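You operate a simulated robot arm through the tools that you are given. There is no shell and no other tool. Be economical: measure what you need, move in short steps, check, and stop when the job is done.

You are at the controls of a simulated robot arm. One attempt, no reset.

JOB
Drive the high rivet home at 5 bar, then shut the blue valve.
Fine: the rivet under the blue squeezer; set the blue dial, open the valve, hold the blue lever down; the strip stays where it is.
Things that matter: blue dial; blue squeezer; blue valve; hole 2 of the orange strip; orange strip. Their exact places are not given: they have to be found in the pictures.

The check looks at the end state, three seconds after you hand in, the way a careful person would. Anything else that was tipped, shoved, dropped, spilled or broken makes it a failure.

ROBOT AND FRAMES
A 6-joint arm with a two-finger gripper on a trunk, on a base that drives. Base frame: it is fixed to the floor where the robot stands at the start and does not move with it; the origin is under the middle of the robot, x ahead of it, y to its left, z up; the surface under the hand at the start is at about z = 860. Lengths are in mm, angles in rad, forces in N, time in s.
With the tool pointing down near the work surface it reaches from about 440 to 840 mm from the robot's upright axis, wherever it stands. Its first joint turns from -2.897 to 2.897 rad. Places, roughly: blue dial [500, 100, 900]; blue squeezer [600, 400, 1000]; blue valve [500, 0, 900]; hole 2 of the orange strip [600, 400, 900]; orange strip [600, 500, 900]. Payload 1.66 kg.
The tool frame sits at the grasp point between the pads (the TCP): z along the fingers, y along the line on which they close. The tips reach 16 mm beyond it. Largest opening 111 mm; the body of the gripper starts 104 mm behind the TCP.
Orientation is that of the tool frame in the base frame, as a unit quaternion [w, x, y, z]. With the fingers straight down and closing along the base's y, the tool's x points along the base's -x, its y along +y and its z along -z.

CONTROLS
- The arm moves only by the tool move_arm. Its argument "increments" is a list of rows, each a list of 7 numbers: the shift along the tool's x, y, z in cm, then the turn, a rotation vector about the tool's x, y, z in rad, then the opening, from 0 (shut) to 1 (fully open). In form: [[tx, ty, tz, ax, ay, az, claw], ...]. A call has 1 to 12 rows; each row shifts and turns the commanded pose from where the row before left it, along the tool's axes as they then stand. Rows are played at 5 a second. More than 50 mm and 0.15 rad between two rows, or a gripper value outside its range, and nothing of the call is played. A pose out of reach is approached as far as the arm can. The call stops where the force on the tool passes 40 N (or 10 N more than at its start, if that is more) or the arm is blocked; 0.2 s more then pass. The fingers move at their own pace and stop on an object; they squeeze with about 32 N. The grip force told is the motor's: it shows also when the fingers shut on nothing. Time passes only in rows, and 0.2 s behind the last, so rows that do not move let the fingers close. It gives the time, the measured TCP pose, the force on the tool (base axes), the opening and the grip force at its end, in the units of the frame above (readings bear some noise), with the torque about the TCP (base axes, N m) and any sound that the robot's microphone picked up.
- Cameras (640 x 400 px; columns grow to the right, rows downward): "scene" is now at [63.1, 174.4, 1611.2]; the picture's right is [-0.19, -0.98, 0.00], its down [-0.66, 0.13, -0.74] and it looks along [0.73, -0.14, -0.67] (base axes); focal length 267 px, centre (320, 200). "wrist" rides on the gripper at [70, 14, -143] in the tool frame; the picture's right is [-0.19, 0.98, 0.00], its down [-0.87, -0.17, -0.47] and it looks along [-0.46, -0.09, 0.88] (tool axes); focal length 230 px, centre (320, 200).
- camera(camera): a new picture of that camera. No time passes.
- slide_trunk(by): slides the trunk up (or, below 0, down) by that many mm; the arm and the scene camera ride with it, the base frame stays. It gives what a move gives, with no picture.
- base_move(legs): drives the robot by 1 to 6 legs, each [ahead, left, turn to the left] in mm, mm and rad, along the robot's own axes; the way and the turn of a leg run together, so that a leg with both is an arc; at most 1500 mm and 3.142 rad a leg. The arm and the cameras ride along, it lands a little off, and it stops where it bumps. It gives what a move gives.
- head_to(pan, tilt): turns the head with the scene camera to pan (to the left, within 2.094 rad either way) and tilt (down, from -0.506 to 1.204), counted from straight ahead of the robot. It gives what a move gives.
- probe_pixels(camera, pixels): for up to 12 pixels [column, row] of the newest picture of that camera ("zoom" is the newest enlarged one), the place [x, y, z] in the base frame of the surface seen there, good to about 2 mm. No time passes.
- inspect(camera, box): a new picture of the part [left, top, right, bottom] of that camera's present view, enlarged. No time passes.
- sign_off(): hands the job in; it is judged then, once.

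Keep the steps short. Do not move on a guess: measure, check each grasp and each placing, and mend mistakes. In all there are 80 turns and 68 pictures (those below and enlarged ones count). Leave the gripper open and the arm clear of the work at the hand-in unless told otherwise, and finish with a single line.

The tools are called after "Request:" as name(argument=value, ...) on one line, values as JSON. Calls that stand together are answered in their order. move_arm: Moves the arm, as the interface text tells. Its arguments: {"type":"object","properties":{"increments":{"type":"array","items":{"type":"array","items":{"type":"number"}}}},"required":["increments"]} The other tools are called the same way: slide_trunk (by) slides the trunk up or down; base_move (legs) drives the base; head_to (pan, tilt) turns the head that bears the scene camera; camera (camera) takes a picture; probe_pixels (camera, pixels) gives the place of the surface under pixels of a picture; inspect (camera, box) takes an enlarged picture of a part of a camera's view; sign_off () hands the job in.

At the start:

```text
time_s: 0.0
position: [439.7, -82.7, 1388.3]
orientation: [0.0, 0.0, 1.0, 0.0]
ft_force: [0.1, -0.1, 0.0]
moment: [0.0, -0.02, 0.02]
finger_gap: 110.6
finger_force: 0.2
trunk travel left (down, up): [-200.0, 390.0]
robot x, y, heading: [-0.3, 0.0, -0.0]
head pan, tilt: [-0.19, 0.731]
```

scene: 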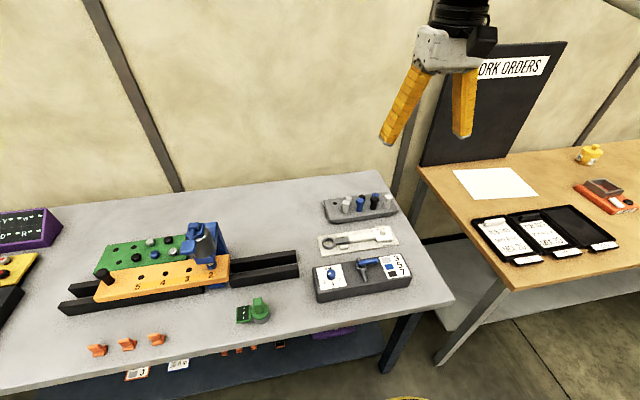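
wrist: 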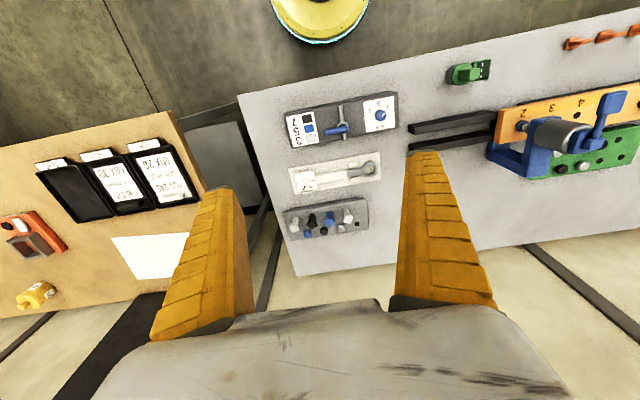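

I see the bench with the orange strip, the blue squeezer and the box with the blue dial and valve. I'll enlarge these parts first.

Request:
inspect(camera="scene", box=[60, 200, 300, 350])

Request:
inspect(camera="scene", box=[300, 180, 428, 308])

Request:
inspect(camera="scene", box=[460, 180, 640, 280])

```text
2.67 times, centred on (180, 275) of scene
```

zoom: 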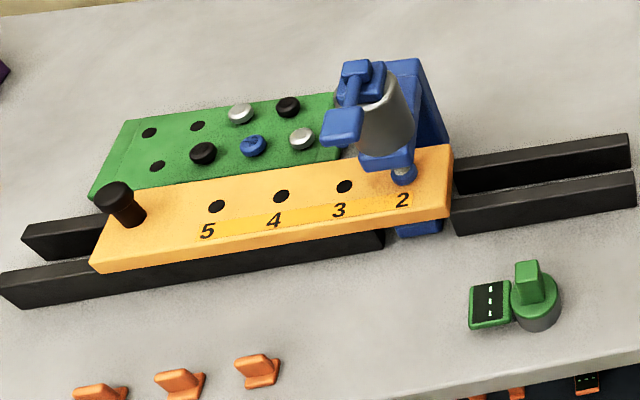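

```text
3.12 times, centred on (364, 244) of scene
```

zoom: 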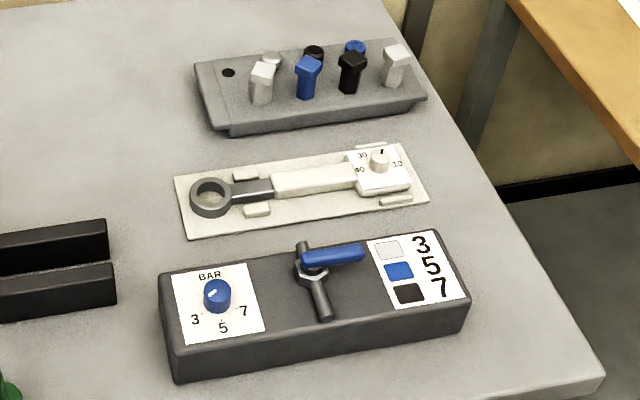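

```text
3.56 times, centred on (550, 230) of scene
```

zoom: 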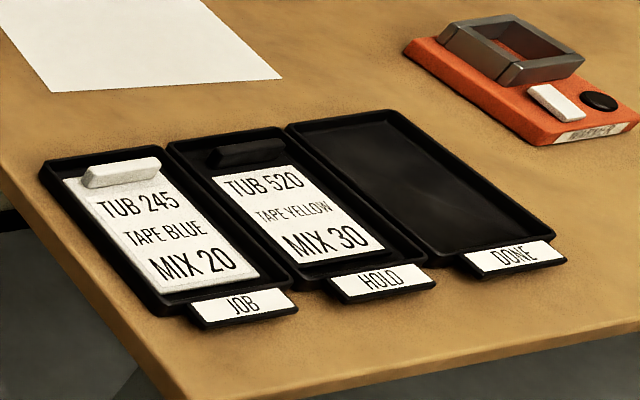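

Hole 2 holds a blue rivet (blue = 5 bar on the box card) under the squeezer. Now I'll look closer at the dial and valve, then measure them.

Request:
inspect(camera="scene", box=[310, 250, 414, 306])

Request:
probe_pixels(camera="scene", pixels=[[333, 273], [360, 266], [375, 261], [367, 279], [322, 265], [410, 275], [320, 299], [332, 290], [203, 245], [195, 228], [212, 256], [342, 320]])

```text
6.15 times, centred on (362, 278) of scene
```

zoom: 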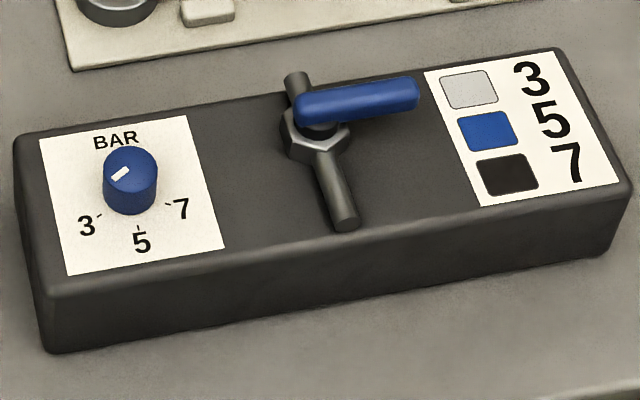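

```text
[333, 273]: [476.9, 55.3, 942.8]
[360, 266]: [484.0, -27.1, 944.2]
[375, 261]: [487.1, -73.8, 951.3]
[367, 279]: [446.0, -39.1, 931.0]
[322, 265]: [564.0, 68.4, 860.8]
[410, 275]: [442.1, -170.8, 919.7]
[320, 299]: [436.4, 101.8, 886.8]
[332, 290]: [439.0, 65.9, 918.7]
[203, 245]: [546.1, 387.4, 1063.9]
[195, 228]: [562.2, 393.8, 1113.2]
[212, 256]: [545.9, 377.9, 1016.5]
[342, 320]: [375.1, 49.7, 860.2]
```

The dial's pointer is at 3. The valve handle lies across the pipe, so it is shut. I'll measure the knob, its marks and the handle in the enlarged picture.

Request:
probe_pixels(camera="zoom", pixels=[[113, 178], [128, 168], [108, 163], [154, 163], [130, 147], [130, 185], [100, 215], [138, 228], [168, 205], [180, 115], [225, 245], [60, 272]])

Request:
probe_pixels(camera="zoom", pixels=[[300, 103], [414, 92], [360, 100], [360, 88], [360, 112], [295, 76], [340, 215], [320, 130], [290, 150], [348, 140], [405, 105], [45, 140]])

Request:
inspect(camera="scene", box=[160, 210, 256, 300])

```text
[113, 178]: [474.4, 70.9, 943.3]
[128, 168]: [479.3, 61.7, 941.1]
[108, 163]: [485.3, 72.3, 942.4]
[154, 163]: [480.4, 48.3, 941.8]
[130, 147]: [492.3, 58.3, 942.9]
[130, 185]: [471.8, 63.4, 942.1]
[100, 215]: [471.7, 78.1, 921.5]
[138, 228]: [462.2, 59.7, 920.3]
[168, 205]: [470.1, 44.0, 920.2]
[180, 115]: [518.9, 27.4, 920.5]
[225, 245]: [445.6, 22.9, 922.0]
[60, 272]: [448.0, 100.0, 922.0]
```

```text
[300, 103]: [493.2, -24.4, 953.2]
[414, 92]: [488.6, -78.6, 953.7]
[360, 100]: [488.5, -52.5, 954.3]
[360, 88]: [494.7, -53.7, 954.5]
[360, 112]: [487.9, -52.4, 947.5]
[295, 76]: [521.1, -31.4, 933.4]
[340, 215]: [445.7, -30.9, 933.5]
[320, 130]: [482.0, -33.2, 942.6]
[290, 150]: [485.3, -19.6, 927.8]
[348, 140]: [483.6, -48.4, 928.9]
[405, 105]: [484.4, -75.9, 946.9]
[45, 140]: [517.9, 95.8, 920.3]
```

```text
4.44 times, centred on (208, 255) of scene
```

zoom: 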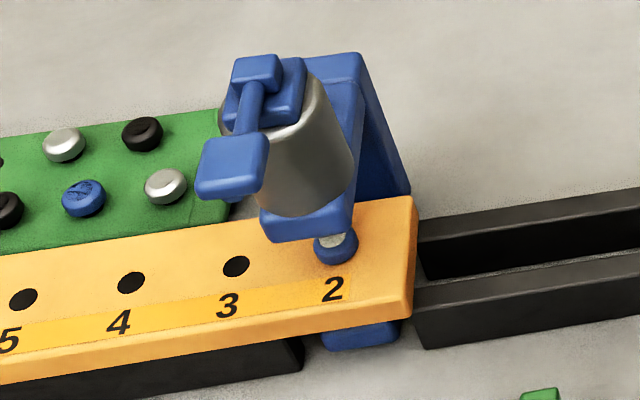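

Request:
probe_pixels(camera="zoom", pixels=[[230, 165], [205, 190], [258, 190], [212, 148], [268, 150], [250, 105], [257, 70], [285, 90], [330, 235], [335, 258], [300, 225], [310, 130]])

Request:
inspect(camera="wrist", box=[480, 70, 640, 190])

```text
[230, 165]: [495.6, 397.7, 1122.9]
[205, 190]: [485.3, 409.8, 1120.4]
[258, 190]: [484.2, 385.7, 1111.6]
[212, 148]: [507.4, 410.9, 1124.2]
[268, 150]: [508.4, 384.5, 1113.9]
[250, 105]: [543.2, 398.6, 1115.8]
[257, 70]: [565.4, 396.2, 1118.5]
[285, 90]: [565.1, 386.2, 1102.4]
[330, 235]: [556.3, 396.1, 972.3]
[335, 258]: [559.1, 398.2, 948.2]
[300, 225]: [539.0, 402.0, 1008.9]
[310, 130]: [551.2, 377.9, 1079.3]
```

```text
3.33 times, centred on (560, 130) of wrist
```

zoom: 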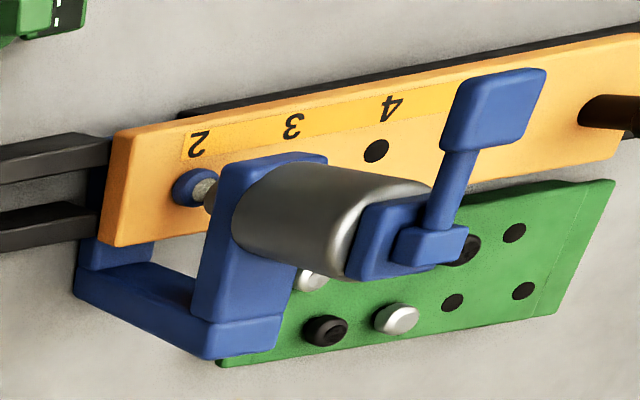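

The knob centre is about (482, 60), top z 942. The marks lie at roughly ±57° around 5. The squeezer's paddle is at (496, 398, 1120). I'm moving above the dial.

Request:
move_arm(increments=[[-1.06, 3.57, 0, 0, 0, 0, 0.6], [-1.06, 3.57, 0, 0, 0, 0, 0.6], [-1.06, 3.57, 0, 0, 0, 0, 0.6], [-1.06, 3.57, 0, 0, 0, 0, 0.6], [0, 0, 4.9, 0, 0, 0, 0.6], [0, 0, 4.9, 0, 0, 0, 0.6], [0, 0, 4.9, 0, 0, 0, 0.6], [0, 0, 4.9, 0, 0, 0, 0.6], [0, 0, 4.9, 0, 0, 0, 0.6], [0, 0, 4.9, 0, 0, 0, 0.6], [0, 0, 4.9, 0, 0, 0, 0.6], [0, 0, 0, 0, 0, 0, 0.6]])

Request:
camera(camera="wrist")

```text
time_s: 2.6
position: [482.8, 58.0, 1045.7]
orientation: [0.0, -0.001, 1.0, 0.001]
ft_force: [-0.2, -0.5, 0.9]
moment: [0.02, -0.02, 0.0]
finger_gap: 68.4
finger_force: 1.3
trunk travel left (down, up): [-200.0, 390.0]
robot x, y, heading: [1.5, -0.0, -0.0]
head pan, tilt: [-0.19, 0.731]
```

```text
59 pictures are left
```

wrist: 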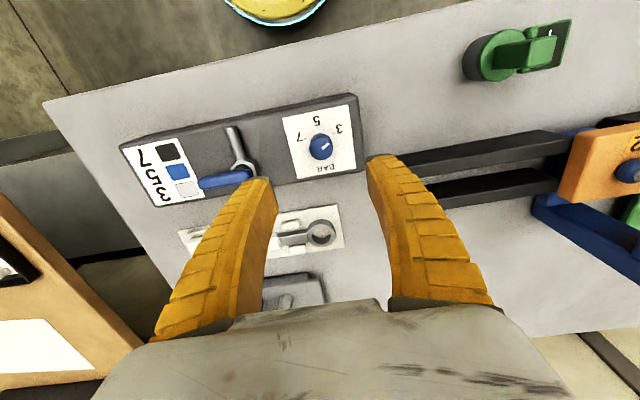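

Request:
inspect(camera="wrist", box=[200, 95, 376, 205])

```text
3.64 times, centred on (288, 150) of wrist
```

zoom: 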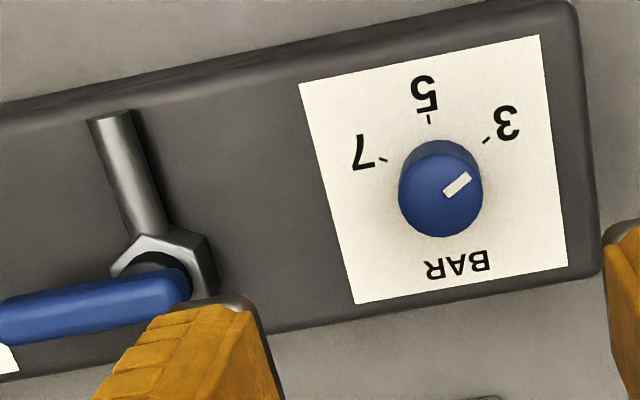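

Request:
probe_pixels(camera="zoom", pixels=[[447, 193], [468, 176], [441, 195], [400, 195], [482, 195], [441, 236], [441, 155], [429, 119], [488, 140], [382, 160]])

```text
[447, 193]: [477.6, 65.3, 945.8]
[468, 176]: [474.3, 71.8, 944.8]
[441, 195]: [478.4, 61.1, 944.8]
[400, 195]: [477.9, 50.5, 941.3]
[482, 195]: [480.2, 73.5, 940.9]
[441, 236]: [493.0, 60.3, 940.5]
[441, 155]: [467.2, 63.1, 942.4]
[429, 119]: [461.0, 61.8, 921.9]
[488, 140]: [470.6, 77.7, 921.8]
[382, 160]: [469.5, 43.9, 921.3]
```

The pointer is 60° from the 5 mark and the knob centre is (480, 61.7). I'll go down and grip it.

Request:
move_arm(increments=[[0.28, 0.37, 2, 0, 0, 0, 0.6], [0, 0, 4, 0, 0, 0, 0.6], [0, 0, 3, 0, 0, 0, 0.6], [0, 0, 1.4, 0, 0, 0, 0.6], [0, 0, 0, 0, 0, 0, 0.0], [0, 0, 0, 0, 0, 0, 0.0], [0, 0, 0, 0, 0, 0, 0.0]])

```text
time_s: 4.2
position: [479.5, 61.5, 941.8]
orientation: [0.0, 0.001, 1.0, 0.0]
ft_force: [2.7, -16.9, -5.2]
moment: [-0.04, -0.57, -0.03]
finger_gap: 20.6
finger_force: 33.9
trunk travel left (down, up): [-200.0, 390.0]
robot x, y, heading: [1.0, -0.6, 0.002]
head pan, tilt: [-0.19, 0.731]
```

The knob is gripped (gap 20.6). I'm shifting slightly to relieve the side force, then turning +60° (counter-clockwise from above).

Request:
move_arm(increments=[[0, -0.1, 0, 0, 0, 0, 0], [0, 0, 0, 0, 0, -0.131, 0], [0, 0, 0, 0, 0, -0.131, 0], [0, 0, 0, 0, 0, -0.131, 0], [0, 0, 0, 0, 0, -0.131, 0], [0, 0, 0, 0, 0, -0.131, 0], [0, 0, 0, 0, 0, -0.131, 0], [0, 0, 0, 0, 0, -0.131, 0], [0, 0, 0, 0, 0, -0.131, 0], [0, 0, 0, 0, 0, 0, 0]])

Request:
inspect(camera="scene", box=[310, 250, 414, 306])

```text
time_s: 6.4
position: [480.2, 59.5, 941.6]
orientation: [0.001, -0.501, 0.865, 0.0]
ft_force: [15.9, -20.6, 8.5]
moment: [-0.1, -0.09, -0.01]
finger_gap: 19.9
finger_force: 33.7
trunk travel left (down, up): [-200.0, 390.0]
robot x, y, heading: [1.7, 1.1, -0.001]
head pan, tilt: [-0.19, 0.731]
```

```text
6.15 times, centred on (362, 278) of scene
```

zoom: 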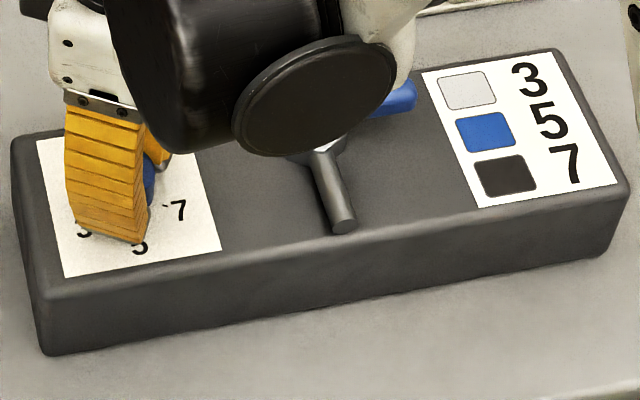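

The turn is done. I'm opening the fingers, rising 100 mm, turning back and taking a look.

Request:
move_arm(increments=[[0, 0, 0, 0, 0, 0, 0.5], [0, 0, 0, 0, 0, 0, 0.5], [0, 0, -2, 0, 0, 0, 0.5], [0, 0, -4, 0, 0, 0.131, 0.5], [0, 0, -4, 0, 0, 0.131, 0.5], [0, 0, 0, 0, 0, 0.131, 0.5], [0, 0, 0, 0, 0, 0.131, 0.5], [0, 0, 0, 0, 0, 0.131, 0.5], [0, 0, 0, 0, 0, 0.131, 0.5], [0, 0, 0, 0, 0, 0.131, 0.5], [0, 0, 0, 0, 0, 0.131, 0.5]])

Request:
inspect(camera="wrist", box=[200, 95, 376, 205])

```text
time_s: 8.8
position: [478.3, 63.1, 1041.1]
orientation: [0.0, 0.001, 1.0, 0.0]
ft_force: [0.2, 0.6, 0.5]
moment: [0.05, -0.01, -0.01]
finger_gap: 57.7
finger_force: 1.0
trunk travel left (down, up): [-200.0, 390.0]
robot x, y, heading: [4.0, 0.3, 0.003]
head pan, tilt: [-0.19, 0.731]
```

```text
3.64 times, centred on (288, 150) of wrist
```

zoom: 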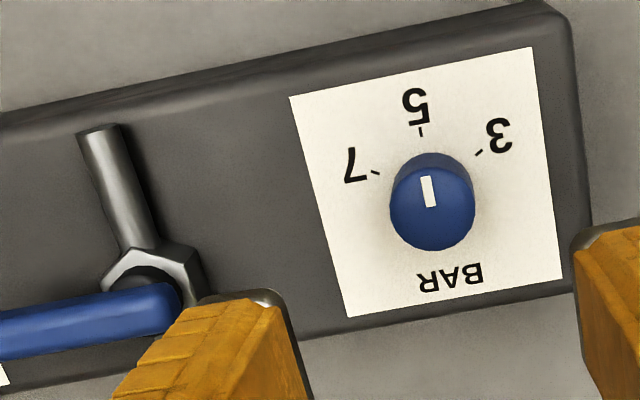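

The dial reads 5. Next is the valve: I'll move above its handle and turn the hand 90° so the fingers straddle the handle.

Request:
move_arm(increments=[[-0.37, -4.0, 0, 0, 0, 0, 0.5], [-0.37, -4.0, 0, 0, 0, 0, 0.5], [-0.37, -4.0, 0, 0, 0, 0, 0.5], [0, 0, 0, 0, 0, 0.145, 0.5], [0, 0, 0, 0, 0, 0.145, 0.5], [0, 0, 0, 0, 0, 0.145, 0.5], [0, 0, 0, 0, 0, 0.145, 0.5], [0, 0, 0, 0, 0, 0.145, 0.5], [0, 0, 0, 0, 0, 0.145, 0.5], [0, 0, 0, 0, 0, 0.145, 0.5], [0, 0, 0, 0, 0, 0.145, 0.5], [0, 0, 0, 0, 0, 0.145, 0.5]])

Request:
move_arm(increments=[[0, 0, 0, 0, 0, 0.133, 0.5], [0, 0, 0, 0, 0, 0.133, 0.5], [0, 0, 0, 0, 0, 0, 0.5]])

Request:
camera(camera="wrist")

```text
time_s: 11.4
position: [489.6, -58.1, 1042.1]
orientation: [0.001, 0.608, 0.794, 0.0]
ft_force: [0.5, 0.7, 0.2]
moment: [0.0, -0.02, -0.01]
finger_gap: 57.5
finger_force: 1.4
trunk travel left (down, up): [-200.0, 390.0]
robot x, y, heading: [0.4, -3.1, 0.002]
head pan, tilt: [-0.19, 0.731]
```

```text
time_s: 12.2
position: [490.4, -57.2, 1042.2]
orientation: [0.0, 0.708, 0.706, 0.001]
ft_force: [-0.7, -0.2, -0.1]
moment: [0.0, -0.01, 0.01]
finger_gap: 57.7
finger_force: 2.0
trunk travel left (down, up): [-200.0, 390.0]
robot x, y, heading: [0.9, 1.2, 0.002]
head pan, tilt: [-0.19, 0.731]
```

```text
55 pictures are left
```

wrist: 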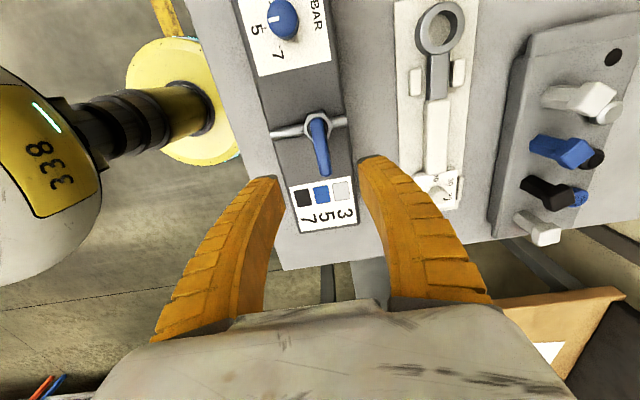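

Request:
inspect(camera="wrist", box=[250, 90, 378, 190])

Request:
probe_pixels(camera="wrist", pixels=[[318, 122], [325, 170], [321, 145], [315, 147], [327, 145], [280, 131], [340, 121], [308, 130], [330, 125]])

```text
4.00 times, centred on (314, 140) of wrist
```

zoom: 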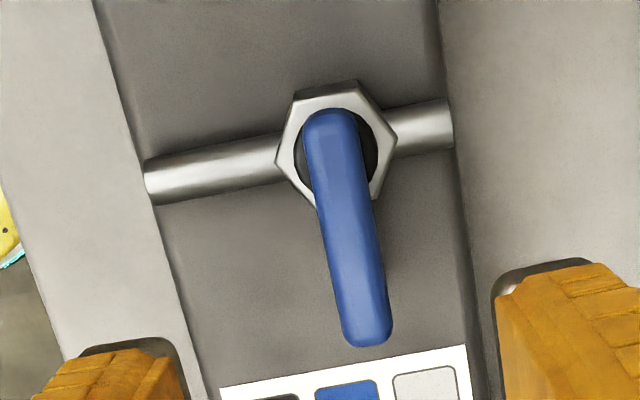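

```text
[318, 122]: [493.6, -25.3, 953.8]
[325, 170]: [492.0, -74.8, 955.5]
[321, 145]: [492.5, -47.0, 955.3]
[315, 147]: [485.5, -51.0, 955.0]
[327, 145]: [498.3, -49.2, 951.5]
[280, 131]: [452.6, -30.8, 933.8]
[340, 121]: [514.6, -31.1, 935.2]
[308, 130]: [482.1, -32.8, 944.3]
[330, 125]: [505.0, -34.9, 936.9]
```

The handle runs from (492, -23) to (492, -80) at z ~954, with the pivot at about (492, -31). I'm lowering to straddle it at 35 mm from the pivot and narrowing the fingers.

Request:
move_arm(increments=[[-0.88, 0.13, 3, 0, 0, 0, 0.5], [0, 0, 3, 0, 0, 0, 0.5], [0, 0, 2.5, 0, 0, 0, 0.5], [0, 0, 0, 0, 0, 0, 0.16], [0, 0, 0, 0, 0, 0, 0.16], [0, 0, 0, 0, 0, 0, 0.16]])

```text
time_s: 13.6
position: [490.1, -67.3, 957.0]
orientation: [0.001, 0.707, 0.707, -0.001]
ft_force: [-0.2, 1.0, -0.5]
moment: [0.02, 0.0, 0.0]
finger_gap: 20.9
finger_force: 1.8
trunk travel left (down, up): [-200.0, 390.0]
robot x, y, heading: [0.4, -0.6, -0.003]
head pan, tilt: [-0.19, 0.731]
```

Now a small trial turn counter-clockwise (tip toward +x) while I watch the force.

Request:
move_arm(increments=[[0.03, 0.457, 0, 0, 0, -0.131, 0.16], [0.03, 0.457, 0, 0, 0, -0.131, 0.16], [0.03, 0.457, 0, 0, 0, -0.131, 0.16], [0, 0, 0, 0, 0, 0, 0.16]])

Request:
inspect(camera="wrist", box=[230, 60, 390, 190])

```text
time_s: 14.6
position: [500.3, -62.5, 958.5]
orientation: [0.0, 0.555, 0.832, 0.0]
ft_force: [-31.9, 11.2, 2.1]
moment: [0.29, 0.25, -0.7]
finger_gap: 36.7
finger_force: 14.4
trunk travel left (down, up): [-200.0, 390.0]
robot x, y, heading: [2.1, -3.6, 0.003]
head pan, tilt: [-0.19, 0.731]
```

```text
3.08 times, centred on (310, 125) of wrist
```

zoom: 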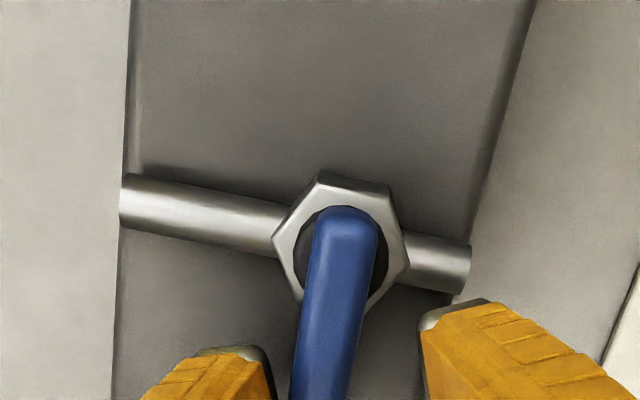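

The handle did not follow and the fingers were pushed apart, so it opens the other way. I'm turning back and then on clockwise.

Request:
move_arm(increments=[[0.03, -0.457, 0, 0, 0, 0.131, 0.16], [0.03, -0.457, 0, 0, 0, 0.131, 0.16], [0.03, -0.457, 0, 0, 0, 0.131, 0.16], [0, 0, 0, 0, 0, 0, 0.16], [0.03, -0.457, 0, 0, 0, 0.131, 0.16], [0.03, -0.457, 0, 0, 0, 0.131, 0.16], [0.03, -0.457, 0, 0, 0, 0.131, 0.16], [0.03, -0.457, 0, 0, 0, 0.131, 0.16], [0, 0, 0, 0, 0, 0, 0.16]])

Request:
inspect(camera="wrist", box=[230, 60, 390, 190])

```text
time_s: 16.6
position: [473.6, -61.7, 957.4]
orientation: [0.001, 0.867, 0.499, 0.001]
ft_force: [-0.2, 0.4, 0.6]
moment: [0.01, -0.01, 0.01]
finger_gap: 21.0
finger_force: 2.5
trunk travel left (down, up): [-200.0, 390.0]
robot x, y, heading: [4.5, 2.4, -0.003]
head pan, tilt: [-0.19, 0.731]
```

```text
3.08 times, centred on (310, 125) of wrist
```

zoom: 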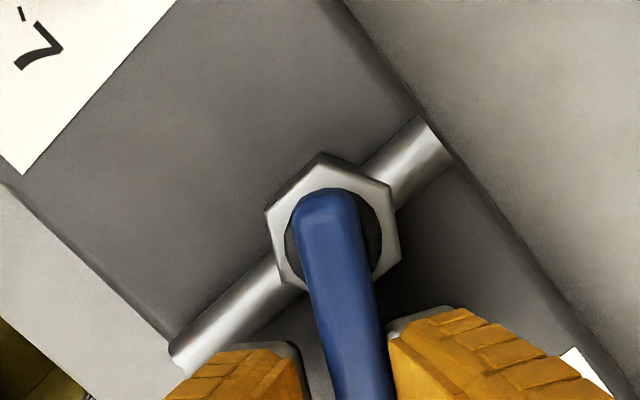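

The handle follows clockwise, so I'll carry on to 90° and a bit further to take up the slack.

Request:
move_arm(increments=[[0.03, -0.457, 0, 0, 0, 0.131, 0.16], [0.03, -0.457, 0, 0, 0, 0.131, 0.16], [0.03, -0.457, 0, 0, 0, 0.131, 0.16], [0.03, -0.457, 0, 0, 0, 0.131, 0.16], [0.03, -0.457, 0, 0, 0, 0.131, 0.16], [0.03, -0.457, 0, 0, 0, 0.131, 0.16], [0.03, -0.457, 0, 0, 0, 0.131, 0.16], [0.03, -0.457, 0, 0, 0, 0.131, 0.16], [0.03, -0.457, 0, 0, 0, 0.131, 0.16], [0, 0, 0, 0, 0, 0, 0.16]])

Request:
inspect(camera="wrist", box=[230, 60, 390, 190])

```text
time_s: 18.8
position: [442.9, -98.3, 957.5]
orientation: [-0.006, 0.998, -0.056, 0.002]
ft_force: [0.3, -0.1, -0.6]
moment: [0.03, 0.0, 0.0]
finger_gap: 21.0
finger_force: 1.6
out of reach, approached as far as the arm can: row 8, 9
trunk travel left (down, up): [-200.0, 390.0]
robot x, y, heading: [-0.7, 1.0, 0.002]
head pan, tilt: [-0.19, 0.731]
```

```text
3.08 times, centred on (310, 125) of wrist
```

zoom: 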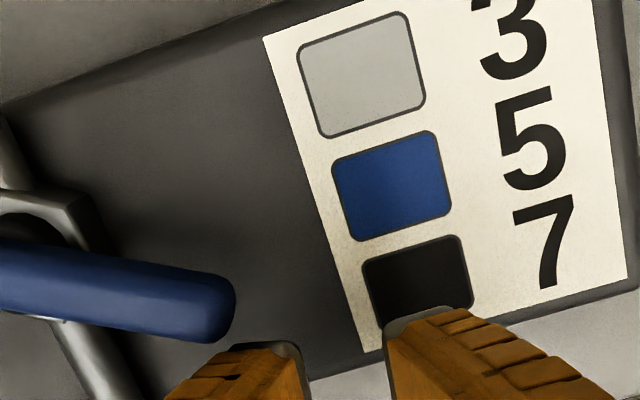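

The arm ran out of near reach and slid off the handle. I'll lift, drive the base back 120 mm to get reach, and look again.

Request:
move_arm(increments=[[0, 0, -4, 0, 0, 0, 0.16], [0, 0, -4, 0, 0, 0, 0.5]])

Request:
base_move(legs=[[-120, 0, 0]])

Request:
inspect(camera="scene", box=[270, 160, 430, 280])

```text
time_s: 19.4
position: [439.6, -108.7, 1038.9]
orientation: [-0.002, 0.998, -0.064, 0.001]
ft_force: [-0.3, -0.2, 0.3]
moment: [-0.03, 0.0, 0.01]
finger_gap: 57.6
finger_force: 1.5
out of reach, approached as far as the arm can: row 1
trunk travel left (down, up): [-200.0, 390.0]
robot x, y, heading: [0.7, 1.5, -0.003]
head pan, tilt: [-0.19, 0.731]
```

```text
time_s: 20.6
position: [318.8, -107.3, 1037.3]
orientation: [0.0, 0.998, -0.065, 0.001]
ft_force: [-0.2, -0.1, -0.3]
moment: [-0.01, -0.06, 0.0]
finger_gap: 57.6
finger_force: 1.0
trunk travel left (down, up): [-200.0, 390.0]
robot x, y, heading: [-120.2, 1.5, -0.002]
head pan, tilt: [-0.19, 0.731]
```

```text
3.33 times, centred on (350, 220) of scene
```

zoom: 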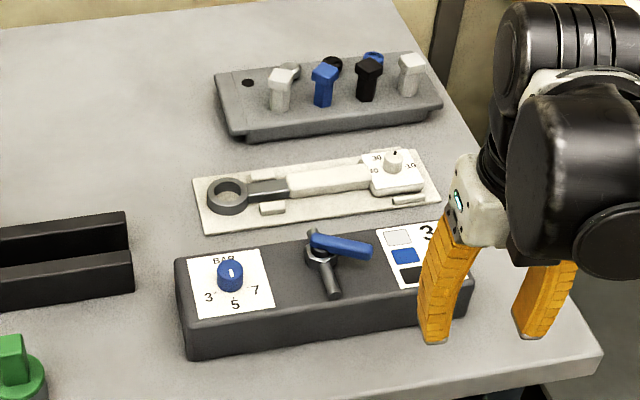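

Request:
probe_pixels(camera="zoom", pixels=[[318, 238], [365, 252], [340, 245], [312, 255], [328, 290], [230, 268], [235, 290]])

```text
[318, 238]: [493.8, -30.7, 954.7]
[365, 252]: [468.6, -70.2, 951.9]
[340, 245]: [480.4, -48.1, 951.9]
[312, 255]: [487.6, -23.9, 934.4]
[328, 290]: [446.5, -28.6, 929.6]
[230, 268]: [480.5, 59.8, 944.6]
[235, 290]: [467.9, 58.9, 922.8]
```

The handle is about 33° open. Now I'll move above it again and line the fingers up with it.

Request:
move_arm(increments=[[3.67, -1.67, 0, 0, 0, 0, 0.4], [3.67, -1.67, 0, 0, 0, 0, 0.4], [3.67, -1.67, 0, 0, 0, 0, 0.4], [3.67, -1.67, 0, 0, 0, 0, 0.4], [0, 0, 0, 0, 0, -0.1405, 0.4], [0, 0, 0, 0, 0, -0.1405, 0.4], [0, 0, 0, 0, 0, -0.1405, 0.4], [0, 0, 0, 0, 0, -0.1405, 0.4], [0, 0, 0, 0, 0, -0.1405, 0.4], [0, 0, 0, 0, 0, -0.1405, 0.4], [0, 0, 0, 0, 0, -0.1405, 0.4], [0, 0, 0, 0, 0, -0.1405, 0.4]])

Request:
inspect(camera="wrist", box=[240, 90, 400, 220])

```text
time_s: 23.2
position: [457.2, -133.9, 1037.5]
orientation: [0.0, 0.878, 0.478, 0.001]
ft_force: [-1.4, -1.2, 0.3]
moment: [0.0, -0.02, -0.01]
finger_gap: 46.7
finger_force: 1.8
out of reach, approached as far as the arm can: row 1, 2, 3, 4
trunk travel left (down, up): [-200.0, 390.0]
robot x, y, heading: [-121.8, 2.6, -0.003]
head pan, tilt: [-0.19, 0.731]
```

```text
3.08 times, centred on (320, 155) of wrist
```

zoom: 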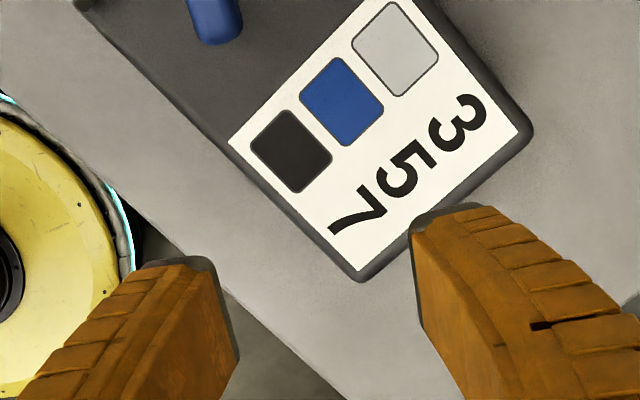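

This orientation sits at the wrist joint's limit. The finger pair is symmetric, so I'll use the hand turned by 180° instead, which ends in the comfortable start orientation.

Request:
move_arm(increments=[[0, 0, 0, 0, 0, -0.1428, 0.4], [0, 0, 0, 0, 0, -0.1428, 0.4], [0, 0, 0, 0, 0, -0.1428, 0.4], [0, 0, 0, 0, 0, -0.1428, 0.4], [0, 0, 0, 0, 0, -0.1428, 0.4], [0, 0, 0, 0, 0, -0.1428, 0.4], [0, 0, 0, 0, 0, -0.1428, 0.4], [0, 0, 0, 0, 0, -0.1428, 0.4], [0, 0, 0, 0, 0, -0.1428, 0.4], [0, 0, 0, 0, 0, -0.1428, 0.4], [0, 0, 0, 0, 0, -0.1428, 0.4], [0, 0, 0, 0, 0, -0.1428, 0.4]])

Request:
move_arm(increments=[[0, 0, 0, 0, 0, -0.1428, 0.4], [0, 0, 0, 0, 0, -0.1428, 0.4], [0, 0, 0, 0, 0, -0.1428, 0.4], [0, 0, 0, 0, 0, -0.1428, 0.4], [0, 0, 0, 0, 0, -0.1428, 0.4], [0, 0, 0, 0, 0, -0.1428, 0.4], [0, 0, 0, 0, 0, -0.1428, 0.4], [0, 0, 0, 0, 0, -0.1428, 0.4], [0, 0, 0, 0, 0, -0.1428, 0.4], [0, 0, 0, 0, 0, -0.1428, 0.4]])

```text
time_s: 25.8
position: [457.9, -134.3, 1037.3]
orientation: [0.0, 0.214, 0.977, 0.0]
ft_force: [0.2, 0.8, 0.4]
moment: [0.0, -0.01, 0.03]
finger_gap: 47.0
finger_force: 1.3
trunk travel left (down, up): [-200.0, 390.0]
robot x, y, heading: [-120.2, 1.7, 0.0]
head pan, tilt: [-0.19, 0.731]
```

```text
time_s: 28.0
position: [457.4, -134.0, 1036.7]
orientation: [0.001, -0.478, 0.878, 0.0]
ft_force: [1.0, -0.3, 0.2]
moment: [0.01, 0.0, 0.01]
finger_gap: 46.5
finger_force: 1.4
trunk travel left (down, up): [-200.0, 390.0]
robot x, y, heading: [-116.2, 0.7, -0.0]
head pan, tilt: [-0.19, 0.731]
```

Request:
move_arm(increments=[[-3.53, 1.35, 0, 0, 0, 0, 0.4], [-3.53, 1.35, 0, 0, 0, 0, 0.4], [0, 0, 0, 0, 0, 0, 0.4]])

Request:
camera(camera="wrist")

Request:
inspect(camera="scene", box=[290, 180, 430, 280])

```text
time_s: 28.8
position: [472.2, -60.1, 1037.4]
orientation: [0.0, -0.477, 0.879, 0.0]
ft_force: [-0.9, 0.5, 0.1]
moment: [-0.01, 0.02, 0.02]
finger_gap: 46.5
finger_force: 1.5
trunk travel left (down, up): [-200.0, 390.0]
robot x, y, heading: [-118.6, -2.5, 0.003]
head pan, tilt: [-0.19, 0.731]
```

```text
48 pictures are left
```

wrist: 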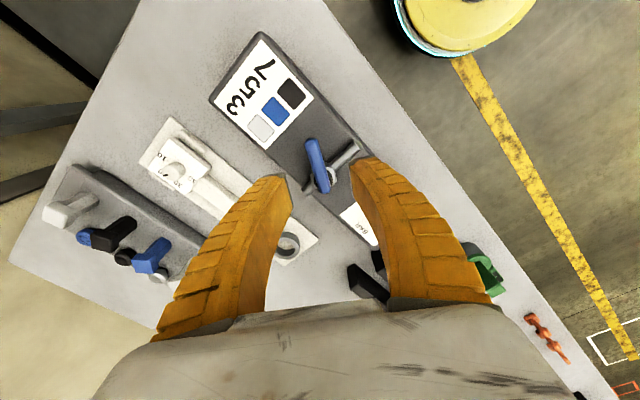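

```text
4.00 times, centred on (360, 230) of scene
```

zoom: 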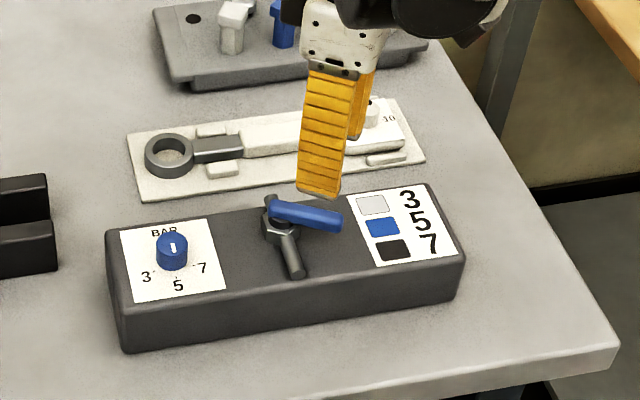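

Request:
probe_pixels(camera="wrist", pixels=[[310, 145], [317, 165], [323, 185], [306, 188], [336, 178]])

```text
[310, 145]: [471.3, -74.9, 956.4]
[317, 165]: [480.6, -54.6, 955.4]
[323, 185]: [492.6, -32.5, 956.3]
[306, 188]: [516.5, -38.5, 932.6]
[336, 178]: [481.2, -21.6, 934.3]
```

The handle line is about 28°. I'll nudge over it, lower, and narrow the fingers.

Request:
move_arm(increments=[[-0.05, -0.44, 2, 0, 0, -0.08, 0.4], [0, 0, 3, 0, 0, 0, 0.4], [0, 0, 3, 0, 0, 0, 0.4], [0, 0, 0, 0, 0, 0, 0.16], [0, 0, 0, 0, 0, 0, 0.16]])

Request:
inspect(camera="wrist", box=[230, 60, 390, 190])

```text
time_s: 30.0
position: [476.1, -63.1, 956.6]
orientation: [0.0, -0.512, 0.859, 0.0]
ft_force: [-0.8, -0.7, 0.0]
moment: [0.03, 0.02, -0.01]
finger_gap: 20.7
finger_force: 2.5
trunk travel left (down, up): [-200.0, 390.0]
robot x, y, heading: [-120.7, 2.0, -0.002]
head pan, tilt: [-0.19, 0.731]
```

```text
3.08 times, centred on (310, 125) of wrist
```

zoom: 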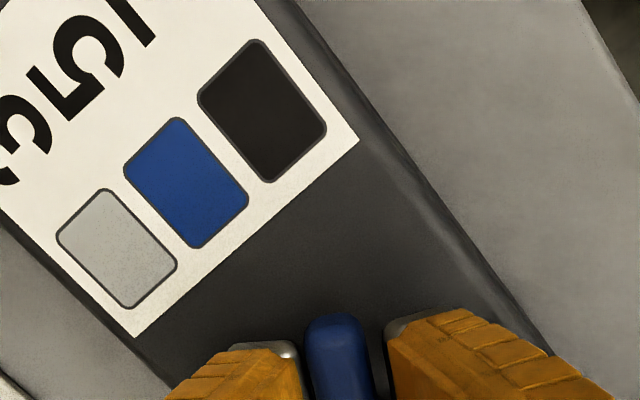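

The handle is between the fingers. I'm turning clockwise the remaining ~65° about the pivot.

Request:
move_arm(increments=[[-0.03, 0.457, 0, 0, 0, 0.131, 0.16], [-0.03, 0.457, 0, 0, 0, 0.131, 0.16], [-0.03, 0.457, 0, 0, 0, 0.131, 0.16], [-0.03, 0.457, 0, 0, 0, 0.131, 0.16], [-0.03, 0.457, 0, 0, 0, 0.131, 0.16], [-0.03, 0.457, 0, 0, 0, 0.131, 0.16], [-0.03, 0.457, 0, 0, 0, 0.131, 0.16], [-0.03, 0.457, 0, 0, 0, 0.131, 0.16], [-0.03, 0.457, 0, 0, 0, 0.131, 0.16], [0, 0, 0, 0, 0, 0, 0.16]])

Request:
inspect(camera="scene", box=[290, 180, 430, 280])

```text
time_s: 32.2
position: [459.2, -27.5, 958.1]
orientation: [0.0, 0.054, 0.999, 0.001]
ft_force: [2.6, -8.6, 1.3]
moment: [-0.09, -0.03, 0.15]
finger_gap: 26.3
finger_force: 6.0
trunk travel left (down, up): [-200.0, 390.0]
robot x, y, heading: [-121.0, 0.3, 0.001]
head pan, tilt: [-0.19, 0.731]
```

```text
4.00 times, centred on (360, 230) of scene
```

zoom: 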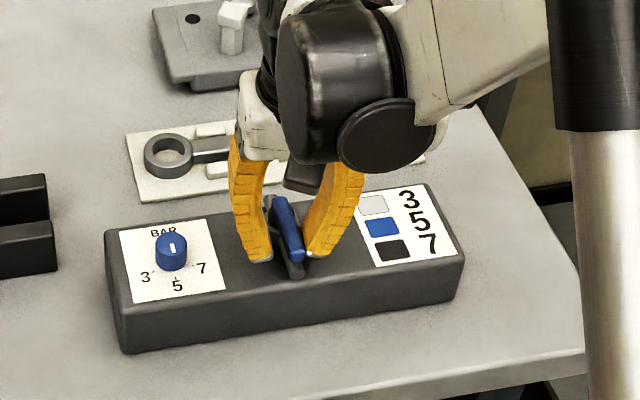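

The handle reached its stop. I'm opening the fingers, lifting and checking.

Request:
move_arm(increments=[[0, -0.3, 0, 0, 0, 0, 0.4], [0, 0, 0, 0, 0, 0, 0.4], [0, 0, -4, 0, 0, 0, 0.4], [0, 0, -5, 0, 0, 0, 0.4]])

Request:
inspect(camera="wrist", box=[230, 90, 390, 220])

```text
time_s: 33.2
position: [457.3, -30.9, 1048.0]
orientation: [0.0, 0.053, 0.999, 0.002]
ft_force: [0.2, -0.2, 0.5]
moment: [0.0, -0.04, 0.02]
finger_gap: 46.7
finger_force: 1.3
trunk travel left (down, up): [-200.0, 390.0]
robot x, y, heading: [-123.2, 0.2, 0.001]
head pan, tilt: [-0.19, 0.731]
```

```text
3.08 times, centred on (310, 155) of wrist
```

zoom: 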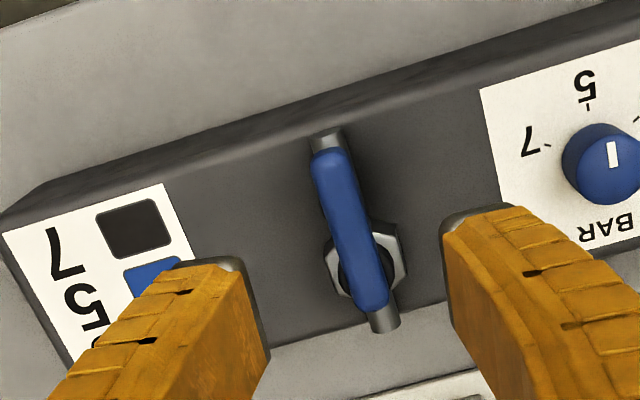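

The handle now lies along the pipe: the valve is open, with the dial at 5. I'm rising and moving with closed fingers above the squeezer's paddle at (496, 398, 1120).

Request:
move_arm(increments=[[0, 0, -4.9, 0, 0, -0.108, 0], [0, 0, -5, 0, 0, 0, 0], [0, 0, -5, 0, 0, 0, 0], [-0.43, 4.77, 0, 0, 0, 0, 0], [-0.43, 4.77, 0, 0, 0, 0, 0], [-0.43, 4.77, 0, 0, 0, 0, 0], [-0.43, 4.77, 0, 0, 0, 0, 0], [-0.43, 4.77, 0, 0, 0, 0, 0], [-0.43, 4.77, 0, 0, 0, 0, 0], [-0.43, 4.77, 0, 0, 0, 0, 0], [-0.43, 4.77, 0, 0, 0, 0, 0], [-0.43, 4.77, 0, 0, 0, 0, 0]])

Request:
head_to(pan=0.3, tilt=0.65)

Request:
camera(camera="scene")

Request:
camera(camera="wrist")

```text
time_s: 35.8
position: [495.8, 399.2, 1195.8]
orientation: [0.0, -0.002, 1.0, 0.0]
ft_force: [0.0, -0.2, 1.1]
moment: [-0.02, 0.01, 0.02]
finger_gap: 0.0
finger_force: 28.5
trunk travel left (down, up): [-200.0, 390.0]
robot x, y, heading: [-121.9, -2.2, 0.0]
head pan, tilt: [-0.19, 0.731]
```

```text
time_s: 36.8
position: [495.6, 395.9, 1195.4]
orientation: [-0.001, 0.0, 1.0, 0.001]
ft_force: [-0.7, -0.5, -0.1]
moment: [0.01, 0.0, -0.04]
finger_gap: 0.1
finger_force: 28.7
trunk travel left (down, up): [-200.0, 390.0]
robot x, y, heading: [-124.6, -0.0, 0.004]
head pan, tilt: [0.3, 0.649]
```

```text
43 pictures are left
```

scene: 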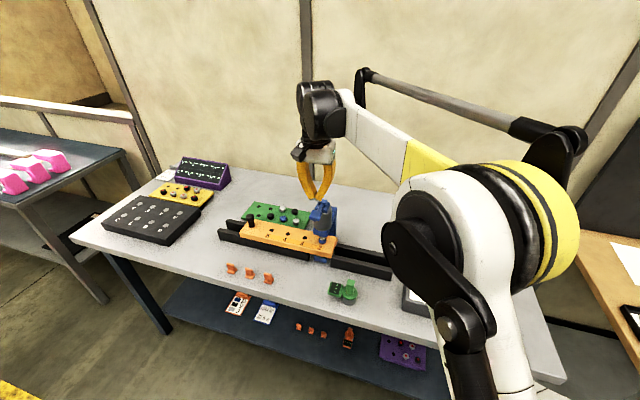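

```text
42 pictures are left
```

wrist: 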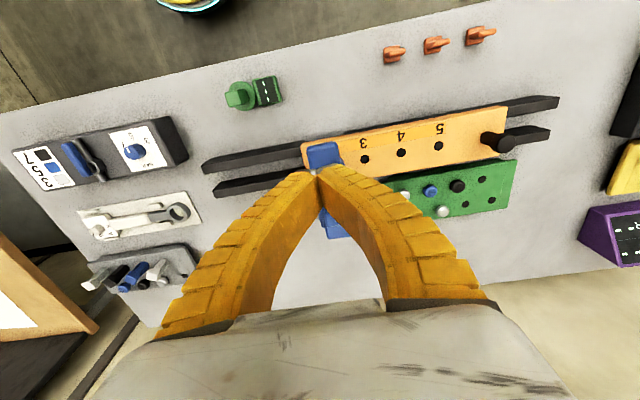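

Request:
inspect(camera="scene", box=[270, 150, 366, 270])

Request:
probe_pixels(camera="wrist", pixels=[[323, 155], [311, 150], [335, 148], [320, 145], [325, 163]])

```text
3.33 times, centred on (318, 210) of scene
```

zoom: 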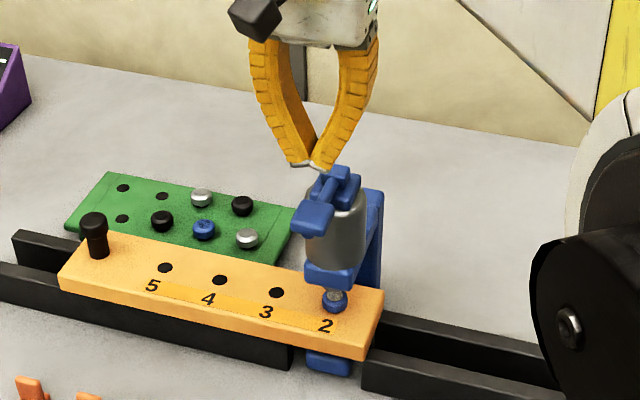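

```text
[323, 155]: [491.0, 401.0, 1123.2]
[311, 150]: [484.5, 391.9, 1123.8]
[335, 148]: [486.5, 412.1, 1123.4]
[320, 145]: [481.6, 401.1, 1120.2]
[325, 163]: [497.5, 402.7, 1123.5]
```

The fingertips are over the paddle (top z 1123). I'm lowering to just above it, then pressing in small steps.

Request:
move_arm(increments=[[0.4, 0.1, 2.5, 0, 0, 0, 0], [0, 0, 2.5, 0, 0, 0, 0], [0, 0, 0.6, 0, 0, 0, 0], [0, 0, 0.4, 0, 0, 0, 0], [0, 0, 0.4, 0, 0, 0, 0]])

Request:
inspect(camera="scene", box=[270, 150, 366, 270])

```text
time_s: 38.0
position: [491.3, 400.2, 1133.0]
orientation: [0.0, -0.002, 1.0, 0.002]
ft_force: [-0.1, 0.4, 3.1]
moment: [0.0, -0.03, 0.0]
finger_gap: 5.7
finger_force: 28.1
trunk travel left (down, up): [-200.0, 390.0]
robot x, y, heading: [-120.4, 2.0, 0.004]
head pan, tilt: [0.3, 0.649]
```

```text
3.33 times, centred on (318, 210) of scene
```

zoom: 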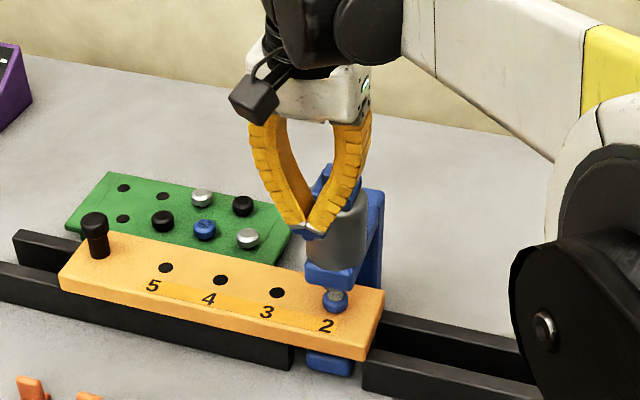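

I've made contact at about 3 N. I'm pressing further.

Request:
move_arm(increments=[[0, 0, 0.3, 0, 0, 0, 0], [0, 0, 0.3, 0, 0, 0, 0], [0, 0, 0.3, 0, 0, 0, 0], [0, 0, 0, 0, 0, 0, 0]])

Request:
inspect(camera="scene", box=[270, 150, 366, 270])

```text
time_s: 39.0
position: [491.3, 399.3, 1125.8]
orientation: [0.0, -0.002, 1.0, 0.001]
ft_force: [-2.6, 0.4, 3.7]
moment: [-0.04, -0.02, 0.02]
finger_gap: 6.0
finger_force: 29.0
trunk travel left (down, up): [-200.0, 390.0]
robot x, y, heading: [-119.3, 2.2, -0.0]
head pan, tilt: [0.3, 0.649]
```

```text
3.33 times, centred on (318, 210) of scene
```

zoom: 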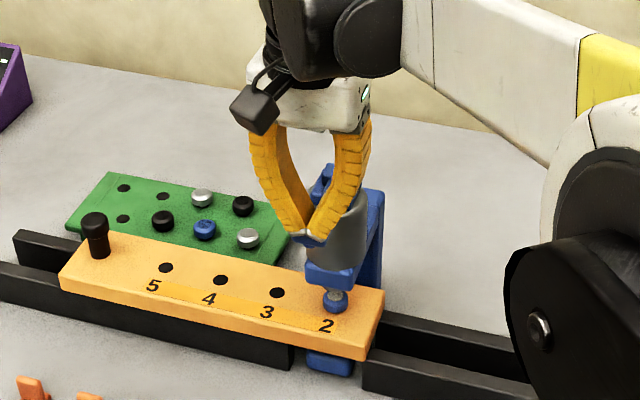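

Request:
move_arm(increments=[[0, 0, 0.3, 0, 0, 0, 0], [0, 0, 0.3, 0, 0, 0, 0], [0, 0, 0.3, 0, 0, 0, 0], [0, 0, 0.3, 0, 0, 0, 0], [0, 0, 0, 0, 0, 0, 0]])

Request:
inspect(camera="scene", box=[290, 190, 350, 260])

```text
time_s: 40.2
position: [490.7, 400.8, 1113.0]
orientation: [0.001, -0.001, 1.0, 0.001]
ft_force: [0.8, 1.4, 6.7]
moment: [0.0, -0.05, 0.01]
finger_gap: 6.0
finger_force: 28.9
trunk travel left (down, up): [-200.0, 390.0]
robot x, y, heading: [-119.6, -3.0, 0.004]
head pan, tilt: [0.3, 0.649]
```

```text
5.71 times, centred on (320, 225) of scene
```

zoom: 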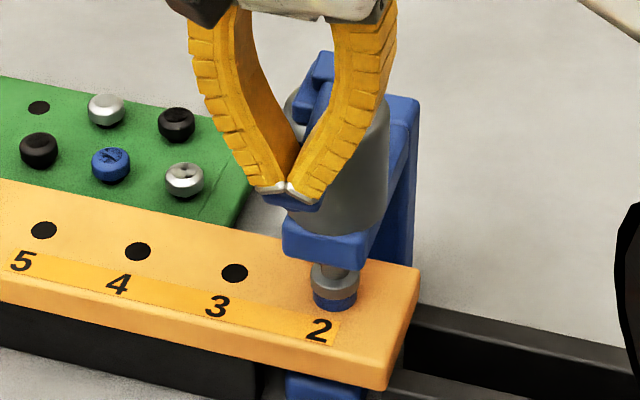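

The ram has come down onto the rivet. I'll hold the lever and press slightly more for some seconds.

Request:
move_arm(increments=[[0, 0, 0.3, 0, 0, 0, 0], [0, 0, 0.3, 0, 0, 0, 0], [0, 0, 0, 0, 0, 0, 0], [0, 0, 0, 0, 0, 0, 0], [0, 0, 0, 0, 0, 0, 0], [0, 0, 0, 0, 0, 0, 0], [0, 0, 0, 0, 0, 0, 0], [0, 0, 0, 0, 0, 0, 0], [0, 0, 0, 0, 0, 0, 0], [0, 0, 0, 0, 0, 0, 0], [0, 0, 0, 0, 0, 0, 0], [0, 0, 0, 0, 0, 0, 0]])

Request:
inspect(camera="scene", box=[290, 190, 350, 260])

```text
time_s: 42.8
position: [490.1, 398.8, 1107.9]
orientation: [0.002, -0.002, 1.0, 0.002]
ft_force: [-5.6, -1.8, 18.9]
moment: [0.06, -0.16, 0.0]
finger_gap: 5.8
finger_force: 28.3
trunk travel left (down, up): [-200.0, 390.0]
robot x, y, heading: [-121.4, -0.6, 0.005]
head pan, tilt: [0.3, 0.649]
```

```text
5.71 times, centred on (320, 225) of scene
```

zoom: 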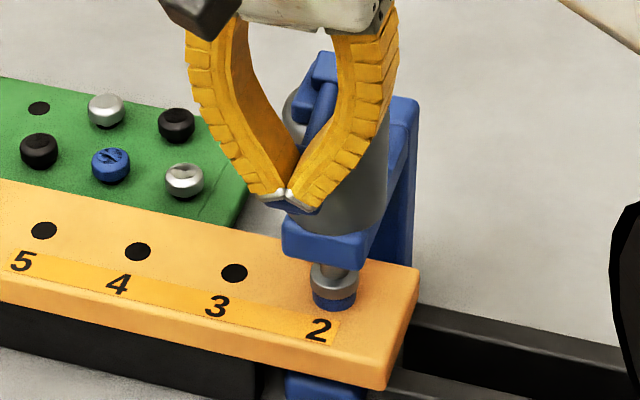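

The lever is at its stop (19 N). I'll hold a little longer, then compare the rivet's height.

Request:
move_arm(increments=[[0, 0, 0, 0, 0, 0, 0], [0, 0, 0, 0, 0, 0, 0], [0, 0, 0, 0, 0, 0, 0], [0, 0, 0, 0, 0, 0, 0], [0, 0, 0, 0, 0, 0, 0], [0, 0, 0, 0, 0, 0, 0], [0, 0, 0, 0, 0, 0, 0], [0, 0, 0, 0, 0, 0, 0], [0, 0, 0, 0, 0, 0, 0], [0, 0, 0, 0, 0, 0, 0], [0, 0, 0, 0, 0, 0, 0], [0, 0, 0, 0, 0, 0, 0]])

Request:
inspect(camera="scene", box=[310, 220, 346, 246])

Request:
probe_pixels(camera="scene", pixels=[[321, 243], [321, 246], [321, 238], [312, 243]])

```text
time_s: 45.4
position: [490.1, 399.5, 1106.8]
orientation: [0.0, -0.002, 1.0, 0.002]
ft_force: [-5.7, -2.5, 17.0]
moment: [0.05, -0.15, 0.02]
finger_gap: 5.9
finger_force: 28.1
trunk travel left (down, up): [-200.0, 390.0]
robot x, y, heading: [-121.8, -2.8, -0.001]
head pan, tilt: [0.3, 0.649]
```

```text
15.38 times, centred on (328, 233) of scene
```

zoom: 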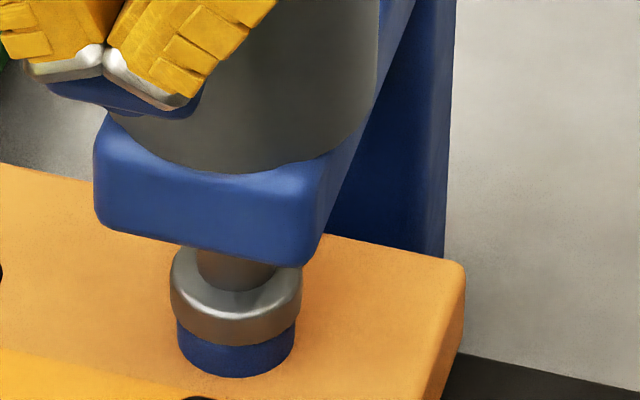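

```text
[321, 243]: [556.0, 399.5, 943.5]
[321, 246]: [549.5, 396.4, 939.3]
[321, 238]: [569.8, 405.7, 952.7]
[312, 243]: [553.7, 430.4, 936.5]
```

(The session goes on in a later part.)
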